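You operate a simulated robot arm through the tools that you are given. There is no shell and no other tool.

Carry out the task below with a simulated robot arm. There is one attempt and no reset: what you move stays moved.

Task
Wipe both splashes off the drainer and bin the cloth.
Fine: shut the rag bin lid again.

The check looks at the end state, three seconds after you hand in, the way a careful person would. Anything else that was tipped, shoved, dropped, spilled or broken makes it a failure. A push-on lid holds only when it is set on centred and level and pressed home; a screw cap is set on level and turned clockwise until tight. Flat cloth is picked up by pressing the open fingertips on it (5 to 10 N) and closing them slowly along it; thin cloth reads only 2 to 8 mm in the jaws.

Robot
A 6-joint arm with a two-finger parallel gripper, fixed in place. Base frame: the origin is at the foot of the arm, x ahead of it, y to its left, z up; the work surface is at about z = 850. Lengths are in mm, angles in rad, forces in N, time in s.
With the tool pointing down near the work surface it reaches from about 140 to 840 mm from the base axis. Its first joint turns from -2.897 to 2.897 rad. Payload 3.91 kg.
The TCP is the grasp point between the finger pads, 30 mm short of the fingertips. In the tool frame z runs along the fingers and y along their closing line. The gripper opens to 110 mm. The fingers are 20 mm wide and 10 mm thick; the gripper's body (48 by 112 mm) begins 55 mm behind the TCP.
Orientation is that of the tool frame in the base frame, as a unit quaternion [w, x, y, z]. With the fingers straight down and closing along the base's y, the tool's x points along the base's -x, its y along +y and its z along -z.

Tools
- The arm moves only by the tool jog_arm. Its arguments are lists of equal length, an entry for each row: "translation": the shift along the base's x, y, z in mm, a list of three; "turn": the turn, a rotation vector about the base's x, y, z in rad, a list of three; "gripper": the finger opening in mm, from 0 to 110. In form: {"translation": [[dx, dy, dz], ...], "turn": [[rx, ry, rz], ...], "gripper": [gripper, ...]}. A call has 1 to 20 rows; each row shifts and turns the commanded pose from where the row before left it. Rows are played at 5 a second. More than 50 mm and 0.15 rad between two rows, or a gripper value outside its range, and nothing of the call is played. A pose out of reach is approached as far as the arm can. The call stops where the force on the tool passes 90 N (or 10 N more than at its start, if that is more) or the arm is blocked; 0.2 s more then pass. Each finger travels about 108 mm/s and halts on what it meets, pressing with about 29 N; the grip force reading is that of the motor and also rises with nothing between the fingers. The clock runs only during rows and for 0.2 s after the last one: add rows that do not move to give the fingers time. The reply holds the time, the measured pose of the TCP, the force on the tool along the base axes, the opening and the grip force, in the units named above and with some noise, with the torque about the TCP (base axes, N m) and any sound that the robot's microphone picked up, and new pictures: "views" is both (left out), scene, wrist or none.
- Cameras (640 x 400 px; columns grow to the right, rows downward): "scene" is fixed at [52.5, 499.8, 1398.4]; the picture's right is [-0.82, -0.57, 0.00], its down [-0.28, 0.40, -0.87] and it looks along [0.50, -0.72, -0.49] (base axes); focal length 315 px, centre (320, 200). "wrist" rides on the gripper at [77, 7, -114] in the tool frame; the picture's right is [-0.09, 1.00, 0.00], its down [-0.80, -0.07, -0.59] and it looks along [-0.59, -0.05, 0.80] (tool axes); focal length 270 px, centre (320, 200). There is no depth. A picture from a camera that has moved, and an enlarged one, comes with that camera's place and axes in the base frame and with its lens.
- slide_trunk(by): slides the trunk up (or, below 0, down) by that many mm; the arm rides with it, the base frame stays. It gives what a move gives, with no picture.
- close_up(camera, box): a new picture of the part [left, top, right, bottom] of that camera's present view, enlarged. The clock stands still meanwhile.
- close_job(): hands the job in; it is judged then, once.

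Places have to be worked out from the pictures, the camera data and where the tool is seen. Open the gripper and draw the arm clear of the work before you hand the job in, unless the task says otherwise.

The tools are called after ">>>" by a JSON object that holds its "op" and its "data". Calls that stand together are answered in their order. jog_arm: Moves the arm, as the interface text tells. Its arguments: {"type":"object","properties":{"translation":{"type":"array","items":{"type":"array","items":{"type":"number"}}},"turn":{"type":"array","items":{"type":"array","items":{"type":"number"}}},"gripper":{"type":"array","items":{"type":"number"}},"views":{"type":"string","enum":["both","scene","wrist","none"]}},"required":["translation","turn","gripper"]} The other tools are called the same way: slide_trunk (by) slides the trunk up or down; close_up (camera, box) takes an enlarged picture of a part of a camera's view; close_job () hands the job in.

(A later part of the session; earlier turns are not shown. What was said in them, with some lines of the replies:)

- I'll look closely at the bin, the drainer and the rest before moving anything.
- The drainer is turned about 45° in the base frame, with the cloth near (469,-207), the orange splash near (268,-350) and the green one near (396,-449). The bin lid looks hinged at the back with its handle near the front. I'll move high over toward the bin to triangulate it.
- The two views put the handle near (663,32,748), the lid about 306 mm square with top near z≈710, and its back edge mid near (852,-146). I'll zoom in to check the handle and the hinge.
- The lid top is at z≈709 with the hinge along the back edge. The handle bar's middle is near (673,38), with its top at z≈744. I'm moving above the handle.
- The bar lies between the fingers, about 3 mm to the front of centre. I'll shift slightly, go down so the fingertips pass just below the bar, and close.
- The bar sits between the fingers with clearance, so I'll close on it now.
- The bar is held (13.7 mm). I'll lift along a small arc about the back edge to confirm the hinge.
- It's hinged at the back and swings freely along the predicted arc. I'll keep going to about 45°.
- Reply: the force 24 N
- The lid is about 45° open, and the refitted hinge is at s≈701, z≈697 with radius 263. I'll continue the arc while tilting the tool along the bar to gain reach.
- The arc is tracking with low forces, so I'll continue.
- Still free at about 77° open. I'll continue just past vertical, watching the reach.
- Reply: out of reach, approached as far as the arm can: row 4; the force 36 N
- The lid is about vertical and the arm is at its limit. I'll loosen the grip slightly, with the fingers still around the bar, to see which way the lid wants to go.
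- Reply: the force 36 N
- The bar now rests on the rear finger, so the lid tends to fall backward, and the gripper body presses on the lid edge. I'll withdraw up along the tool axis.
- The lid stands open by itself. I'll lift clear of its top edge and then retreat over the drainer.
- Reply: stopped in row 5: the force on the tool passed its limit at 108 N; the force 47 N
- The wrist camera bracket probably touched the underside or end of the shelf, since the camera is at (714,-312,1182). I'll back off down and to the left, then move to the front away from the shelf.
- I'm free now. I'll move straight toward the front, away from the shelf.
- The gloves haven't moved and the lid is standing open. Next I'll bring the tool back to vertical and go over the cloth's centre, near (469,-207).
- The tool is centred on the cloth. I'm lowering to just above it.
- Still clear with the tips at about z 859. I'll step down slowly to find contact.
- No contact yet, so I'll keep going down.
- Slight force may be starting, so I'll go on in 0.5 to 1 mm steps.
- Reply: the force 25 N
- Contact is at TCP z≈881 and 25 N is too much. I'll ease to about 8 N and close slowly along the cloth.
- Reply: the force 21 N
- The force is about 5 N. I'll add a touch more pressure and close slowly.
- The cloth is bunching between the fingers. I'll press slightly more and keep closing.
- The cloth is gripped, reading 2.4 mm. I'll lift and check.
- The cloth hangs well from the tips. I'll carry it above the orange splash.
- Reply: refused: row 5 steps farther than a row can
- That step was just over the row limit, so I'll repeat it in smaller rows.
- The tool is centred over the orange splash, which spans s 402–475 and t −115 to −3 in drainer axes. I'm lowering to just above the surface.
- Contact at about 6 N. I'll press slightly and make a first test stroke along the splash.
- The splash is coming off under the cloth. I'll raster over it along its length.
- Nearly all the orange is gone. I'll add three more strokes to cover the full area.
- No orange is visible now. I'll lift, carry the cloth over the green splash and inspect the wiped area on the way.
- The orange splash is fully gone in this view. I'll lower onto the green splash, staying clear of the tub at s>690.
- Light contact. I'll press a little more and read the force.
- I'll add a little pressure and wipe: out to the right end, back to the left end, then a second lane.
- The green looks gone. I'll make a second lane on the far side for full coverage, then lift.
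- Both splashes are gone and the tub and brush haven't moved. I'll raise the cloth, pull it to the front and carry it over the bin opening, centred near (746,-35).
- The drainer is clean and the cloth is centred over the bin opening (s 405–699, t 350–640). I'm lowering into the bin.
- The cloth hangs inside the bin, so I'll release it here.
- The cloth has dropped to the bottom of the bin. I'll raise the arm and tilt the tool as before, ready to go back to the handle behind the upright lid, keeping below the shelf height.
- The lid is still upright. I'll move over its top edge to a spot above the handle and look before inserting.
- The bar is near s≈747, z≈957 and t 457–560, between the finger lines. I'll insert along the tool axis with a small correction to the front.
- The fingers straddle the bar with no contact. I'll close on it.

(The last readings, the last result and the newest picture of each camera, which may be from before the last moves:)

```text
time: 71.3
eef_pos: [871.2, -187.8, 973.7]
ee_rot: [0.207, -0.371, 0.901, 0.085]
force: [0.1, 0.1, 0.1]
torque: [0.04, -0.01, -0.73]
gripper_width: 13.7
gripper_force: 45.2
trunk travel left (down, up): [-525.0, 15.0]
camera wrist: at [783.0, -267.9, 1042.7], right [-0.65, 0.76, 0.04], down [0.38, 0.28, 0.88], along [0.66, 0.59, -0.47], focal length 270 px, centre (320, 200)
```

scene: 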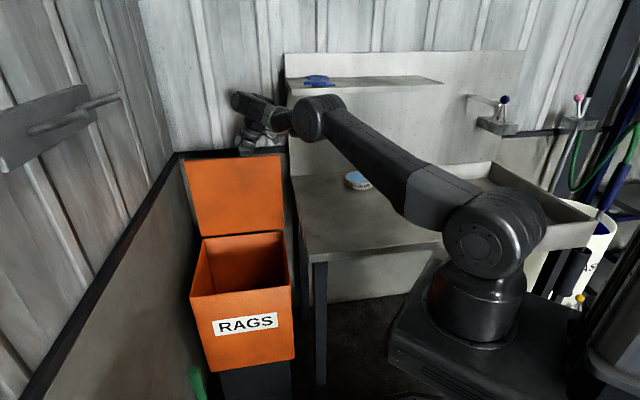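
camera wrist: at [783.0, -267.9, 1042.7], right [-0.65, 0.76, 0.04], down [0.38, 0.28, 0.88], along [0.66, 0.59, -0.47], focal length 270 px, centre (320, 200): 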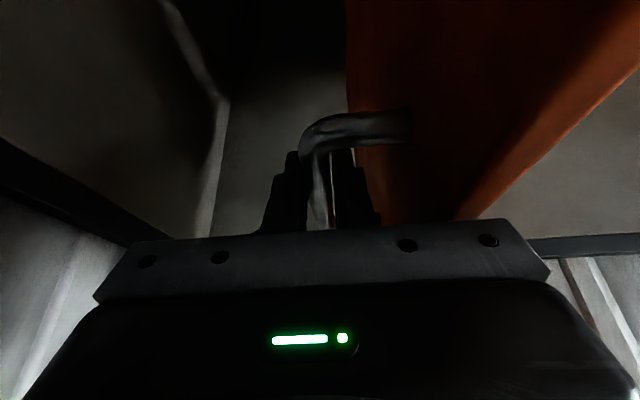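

The bar is held with no side force. I'll start swinging the lid back forward along the same arc.

>>> {"op": "jog_arm", "data": {"translation": [[-14.2, 14.2, 2.9], [-12.9, 12.9, 1.2], [-13, 13, 0], [-12.1, 13.8, -0.9], [-12.1, 13.8, -2.3], [0, 0, 0]], "turn": [[0, 0, 0], [0, 0, 0], [0, 0, 0], [-0.0452, 0.0452, 0], [-0.0452, 0.0452, 0], [0, 0, 0]], "gripper": [5, 5, 5, 5, 5, 5]}}

```text
time: 72.7
eef_pos: [806.9, -121.2, 974.5]
ee_rot: [0.148, -0.377, 0.912, 0.061]
force: [-2.8, -3.1, -5.9]
torque: [0.43, -0.38, -0.76]
gripper_width: 13.9
gripper_force: 44.7
trunk travel left (down, up): [-525.0, 15.0]
camera wrist: at [725.5, -194.5, 1058.9], right [-0.64, 0.76, 0.03], down [0.46, 0.35, 0.82], along [0.61, 0.54, -0.58], focal length 270 px, centre (320, 200)
```

scene: 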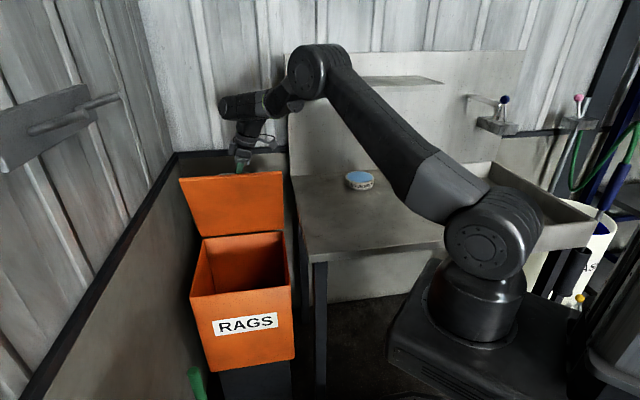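
wrist: 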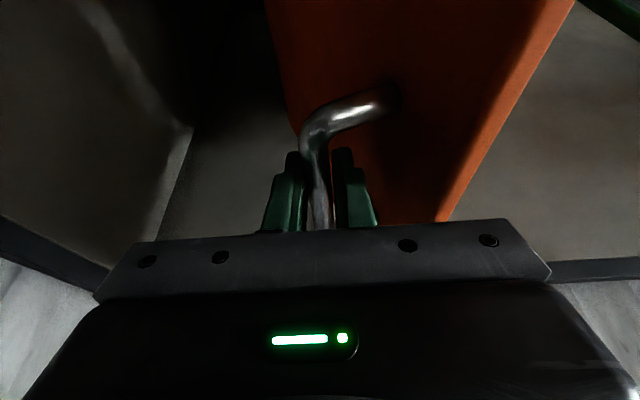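

It's moving smoothly. I'll continue the arc down while bringing the tool back to vertical.

>>> {"op": "jog_arm", "data": {"translation": [[-11.8, 13.5, -3.5], [-11.7, 13.4, -4.8], [-11.4, 13.1, -6], [-11.0, 12.7, -7.2], [-10.6, 12.3, -8.3], [-13.7, 13.7, -12.4], [-12.9, 12.9, -13.9], [-11.9, 11.9, -15.6], [0, 0, 0]], "turn": [[-0.0452, 0.0452, 0], [-0.0452, 0.0452, 0], [-0.0452, 0.0452, 0], [-0.0452, 0.0452, 0], [-0.0452, 0.0452, 0], [0, 0, 0], [0, 0, 0], [0, 0, 0], [0, 0, 0]], "gripper": [5, 5, 5, 5, 5, 5, 5, 5, 5]}}

```text
time: 74.7
eef_pos: [712.7, -17.5, 902.7]
ee_rot: [0.001, -0.382, 0.924, 0.0]
force: [-9.3, -5.9, -1.5]
torque: [-0.4, 0.45, -0.32]
gripper_width: 13.6
gripper_force: 45.0
trunk travel left (down, up): [-525.0, 15.0]
camera wrist: at [653.6, -67.7, 1017.1], right [-0.64, 0.77, 0.0], down [0.62, 0.52, 0.6], along [0.46, 0.38, -0.8], focal length 270 px, centre (320, 200)
```

scene: 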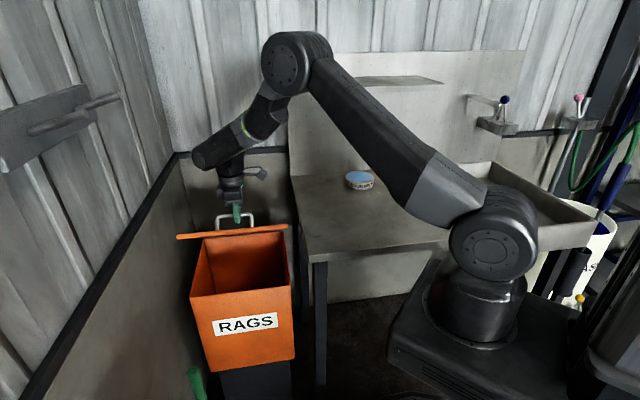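
wrist: 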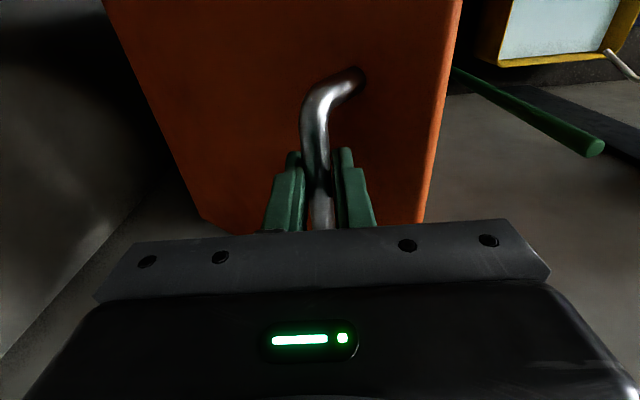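

I'm continuing toward closed.

>>> {"op": "jog_arm", "data": {"translation": [[-11, 11, -16.9], [-9.8, 9.8, -18.3], [-8.8, 8.8, -19.3], [-7.5, 7.5, -20.4], [-6.2, 6.2, -21.3], [-4.9, 4.9, -21.9], [-1.5, 1.5, -8], [0, 0, 0]], "turn": [[0, 0, 0], [0, 0, 0], [0, 0, 0], [0, 0, 0], [0, 0, 0], [0, 0, 0], [0, 0, 0], [0, 0, 0]], "gripper": [5, 5, 5, 5, 5, 5, 5, 5]}}

```text
time: 76.5
eef_pos: [661.9, 33.1, 779.1]
ee_rot: [0.002, -0.382, 0.924, -0.001]
force: [-11.7, 3.3, -0.2]
torque: [-0.18, 0.23, 0.04]
gripper_width: 13.6
gripper_force: 45.4
trunk travel left (down, up): [-525.0, 15.0]
camera wrist: at [603.2, -16.6, 892.6], right [-0.64, 0.77, 0.0], down [0.61, 0.52, 0.6], along [0.46, 0.38, -0.8], focal length 270 px, centre (320, 200)
```

scene: 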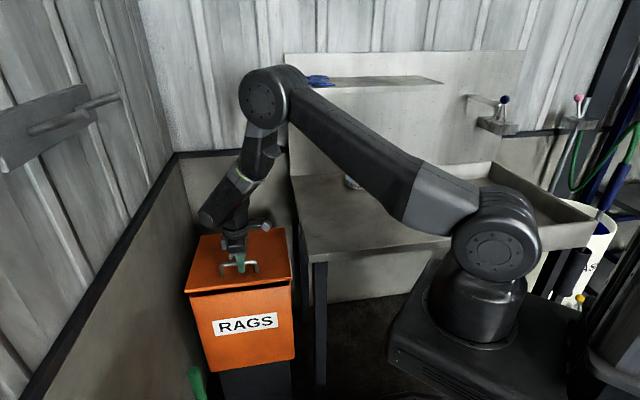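
wrist: 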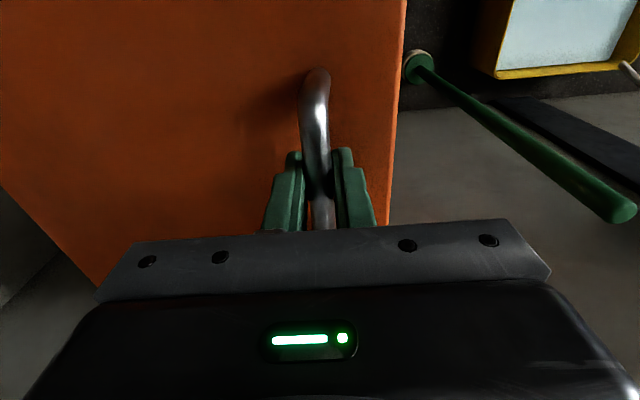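

It's about 4° from closed, so I'll bring it down the rest of the way gently.

>>> {"op": "jog_arm", "data": {"translation": [[-0.6, 0.6, -7], [-0.5, 0.5, -6], [0, 0, -4], [0, 0, 0]], "turn": [[0, 0, 0], [0, 0, 0], [0, 0, 0], [0, 0, 0]], "gripper": [5, 5, 5, 5], "views": "scene"}}

>>> {"op": "jog_arm", "data": {"translation": [[0, 0, -2], [0, 0, -1], [0, 0, 0]], "turn": [[0, 0, 0], [0, 0, 0], [0, 0, 0]], "gripper": [5, 5, 5], "views": "none"}}

```text
time: 77.5
eef_pos: [659.9, 36.0, 762.0]
ee_rot: [0.001, -0.383, 0.924, -0.001]
force: [-27.3, 21.2, 3.0]
torque: [0.73, -0.28, -0.03]
gripper_width: 13.8
gripper_force: 44.6
trunk travel left (down, up): [-525.0, 15.0]
```

scene: 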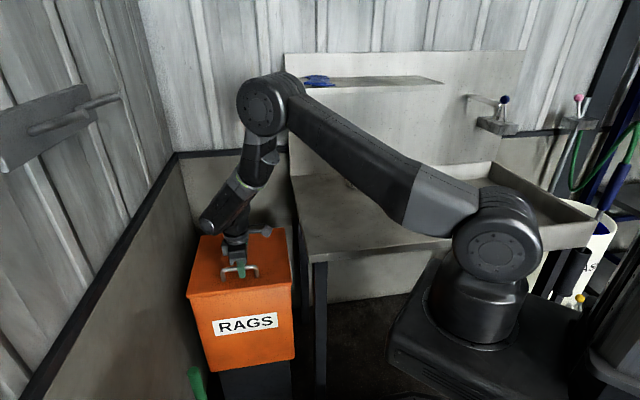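

```text
time: 78.3
eef_pos: [658.0, 36.7, 760.1]
ee_rot: [0.001, -0.383, 0.924, -0.002]
force: [-33.0, 33.5, 11.9]
torque: [-0.25, 0.7, -0.14]
gripper_width: 13.6
gripper_force: 44.7
trunk travel left (down, up): [-525.0, 15.0]
```

There's a forward side load because my commanded depth is a few mm too far back. I'll relieve that, then press down slightly.

>>> {"op": "jog_arm", "data": {"translation": [[-1.5, 1.5, 0], [-1.5, 1.5, 0], [0, 0, -0.5], [0, 0, 0]], "turn": [[0, 0, 0], [0, 0, 0], [0, 0, 0], [0, 0, 0]], "gripper": [5, 5, 5, 5], "views": "none"}}

>>> {"op": "close_up", "data": {"camera": "scene", "box": [160, 210, 320, 310]}}

```text
time: 79.3
eef_pos: [657.8, 36.5, 759.7]
ee_rot: [0.004, -0.382, 0.924, -0.002]
force: [-13.6, 17.8, 22.2]
torque: [-0.65, 0.81, 0.04]
gripper_width: 13.7
gripper_force: 44.6
trunk travel left (down, up): [-525.0, 15.0]
```

```text
4.00 times, centred on (240, 260) of scene
camera zoom: at [52.5, 499.8, 1398.4], right [-0.82, -0.57, 0.0], down [-0.28, 0.4, -0.87], along [0.5, -0.72, -0.49], focal length 1261 px, centre (640, -40)
```

zoom: 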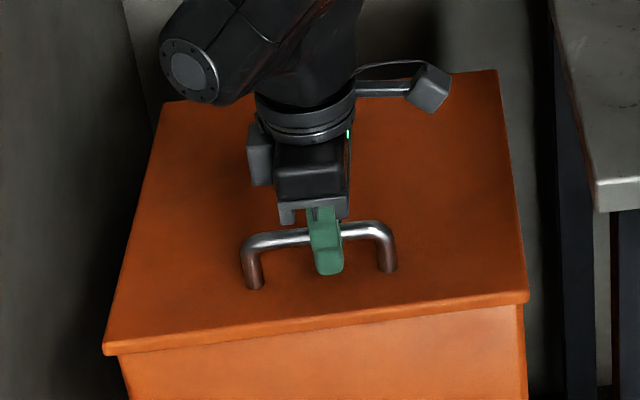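

The lid's corners and handle match the original closed picture exactly, and it resists downward pressure. I'll release and withdraw straight up.

>>> {"op": "jog_arm", "data": {"translation": [[-1, 1, 0.5], [0, 0, 0], [0, 0, 0], [0, 0, 15], [0, 0, 35], [0, 0, 45], [0, 0, 45], [0, 0, 45], [0, 0, 45], [0, 0, 45], [0, 0, 45], [0, 0, 0]], "turn": [[0, 0, 0], [0, 0, 0], [0, 0, 0], [0, 0, 0], [0, 0, 0], [0, 0, 0], [0, 0, 0], [0, 0, 0], [0, 0, 0], [0, 0, 0], [0, 0, 0], [0, 0, 0]], "gripper": [20, 40, 50, 50, 50, 50, 50, 50, 50, 50, 50, 50]}}

>>> {"op": "close_up", "data": {"camera": "scene", "box": [160, 210, 320, 310]}}

>>> {"op": "close_up", "data": {"camera": "scene", "box": [280, 140, 460, 260]}}

```text
time: 81.9
eef_pos: [656.4, 37.8, 1078.9]
ee_rot: [0.001, -0.383, 0.924, 0.0]
force: [-0.1, 0.1, -0.6]
torque: [0.03, -0.01, -0.02]
gripper_width: 50.1
gripper_force: 0.2
trunk travel left (down, up): [-525.0, 15.0]
camera wrist: at [597.9, -12.5, 1191.9], right [-0.64, 0.77, 0.0], down [0.62, 0.52, 0.6], along [0.46, 0.38, -0.8], focal length 270 px, centre (320, 200)
```

scene: 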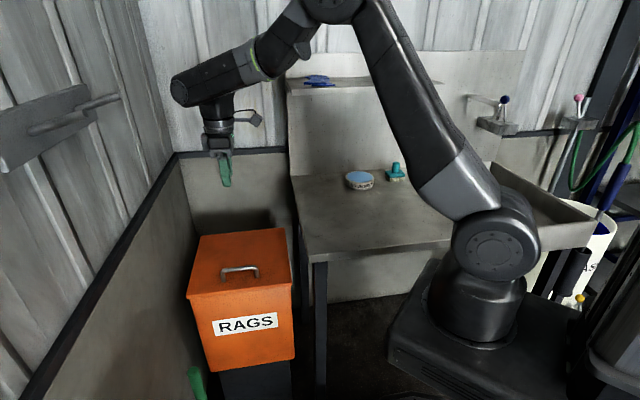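
wrist: 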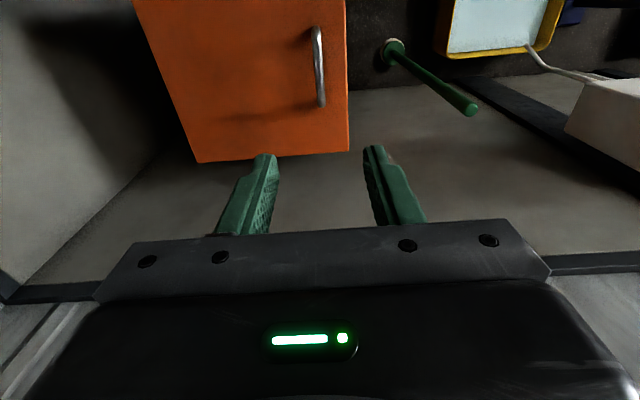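

```text
4.00 times, centred on (240, 260) of scene
camera zoom: at [52.5, 499.8, 1398.4], right [-0.82, -0.57, 0.0], down [-0.28, 0.4, -0.87], along [0.5, -0.72, -0.49], focal length 1261 px, centre (640, -40)
```

zoom: 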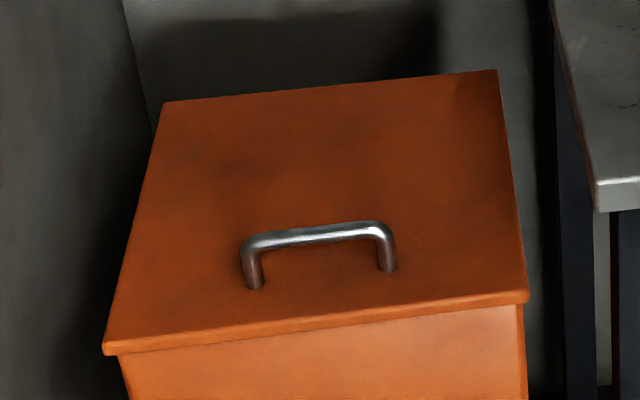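

```text
3.33 times, centred on (370, 200) of scene
camera zoom: at [52.5, 499.8, 1398.4], right [-0.82, -0.57, 0.0], down [-0.28, 0.4, -0.87], along [0.5, -0.72, -0.49], focal length 1051 px, centre (153, 200)
```

zoom: 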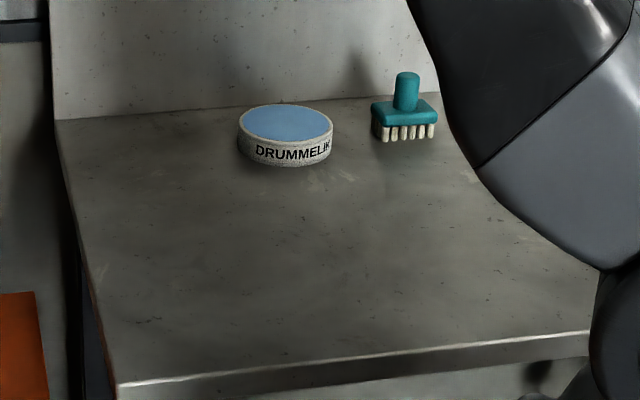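

The lid is shut, the drainer is clean and nothing else has moved. I'll draw the arm back toward its starting pose and check the drainer once more with the wrist camera.

>>> {"op": "jog_arm", "data": {"translation": [[-40, -18, 10], [-40, -18, 10], [-40, -18, 10], [-40, -18, 10], [-27, -16, 0], [-25, -35, 0], [-25, -35, 0], [-25, -35, 0], [-25, -35, 0], [-25, -35, 0], [-25, -35, 0], [-25, -35, 0], [0, -30, 0], [0, 0, 0]], "turn": [[0, 0, 0], [0, 0, 0], [0, 0, 0], [0, 0, 0], [0, 0, 0], [0, 0, -0.1], [0, 0, -0.1], [0, 0, -0.1], [0, 0, -0.1], [0, 0, -0.1], [0, 0, -0.1], [0, 0, -0.1], [0, 0, -0.0854], [0, 0, 0]], "gripper": [60, 70, 80, 90, 100, 110, 110, 110, 110, 110, 110, 110, 110, 110]}}

>>> {"op": "close_up", "data": {"camera": "wrist", "box": [80, 0, 420, 230]}}

>>> {"op": "close_up", "data": {"camera": "scene", "box": [270, 40, 430, 140]}}

```text
time: 84.9
eef_pos: [294.3, -327.0, 1119.0]
ee_rot: [0.002, 0.0, 1.0, -0.001]
force: [-0.5, -0.2, 0.3]
torque: [-0.04, 0.02, 0.04]
gripper_width: 110.2
gripper_force: 0.1
trunk travel left (down, up): [-525.0, 15.0]
camera wrist: at [218.2, -319.2, 1232.5], right [0.09, 1.0, 0.0], down [0.8, -0.07, 0.6], along [0.59, -0.05, -0.8], focal length 270 px, centre (320, 200)
```

scene: 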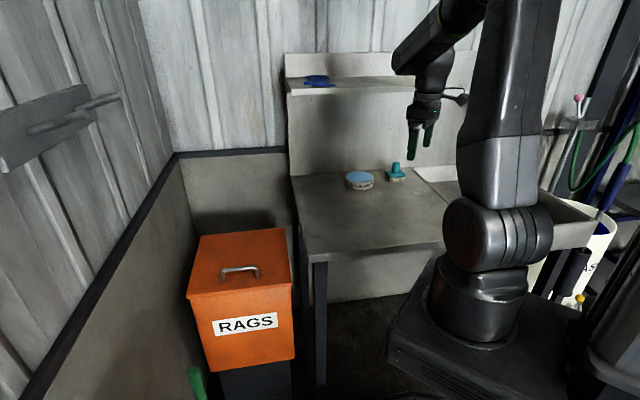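
wrist: 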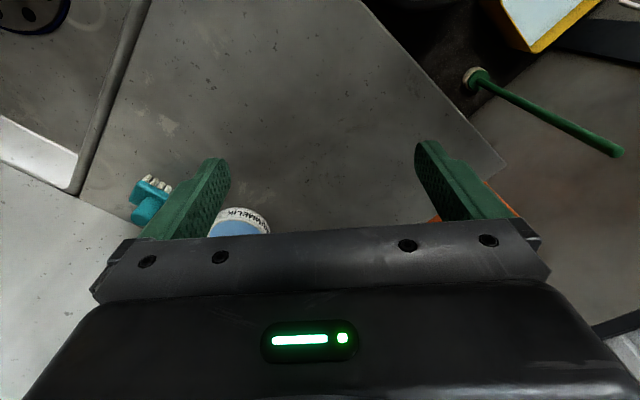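

```text
1.74 times, centred on (250, 115) of wrist
camera zoom: at [218.2, -319.2, 1232.5], right [0.09, 1.0, 0.0], down [0.8, -0.07, 0.6], along [0.59, -0.05, -0.8], focal length 470 px, centre (442, 348)
```

zoom: 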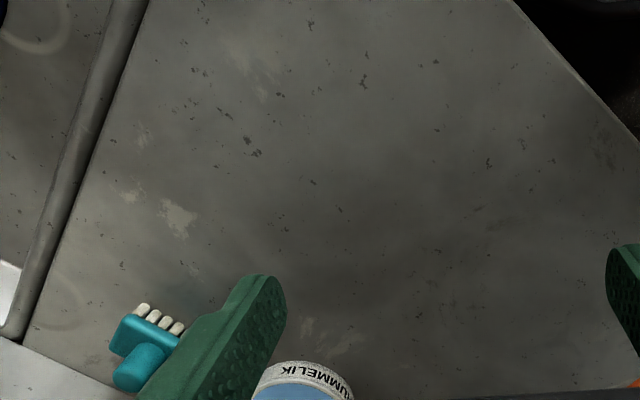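

```text
4.00 times, centred on (350, 90) of scene
camera zoom: at [52.5, 499.8, 1398.4], right [-0.82, -0.57, 0.0], down [-0.28, 0.4, -0.87], along [0.5, -0.72, -0.49], focal length 1261 px, centre (200, 640)
```

zoom: 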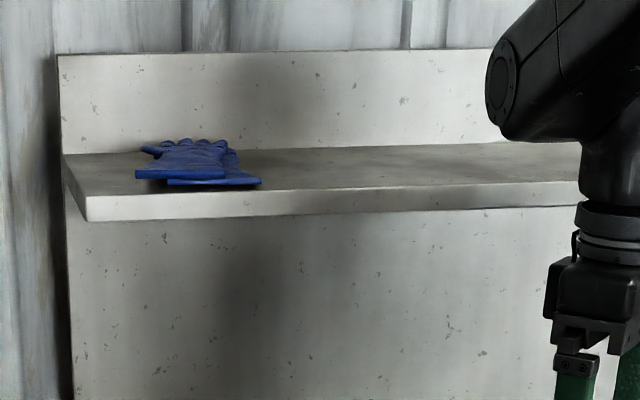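

The drainer is clean, the cloth is in the bin and the lid is shut. The gloves, tub and brush are where they started, the gripper is open and the arm is clear, so I'm handing in.

>>> {"op": "close_job", "data": {}}

```text
The job is handed in.
```

Both splashes are wiped off the drainer, the cloth is in the rag bin, and the lid is shut again. In the final pictures the drainer shows no trace of either splash. The lid lines up with how it looked closed at the start.

**Shelf contact:** while I was backing away from the opened lid, the arm bumped the shelf. The force passed the limit (108 N) and the move stopped. I backed off straight away, and the gloves and shelf look unchanged in the pictures.

The tub and brush are where they started. The gripper is open and the arm is back near its starting position.
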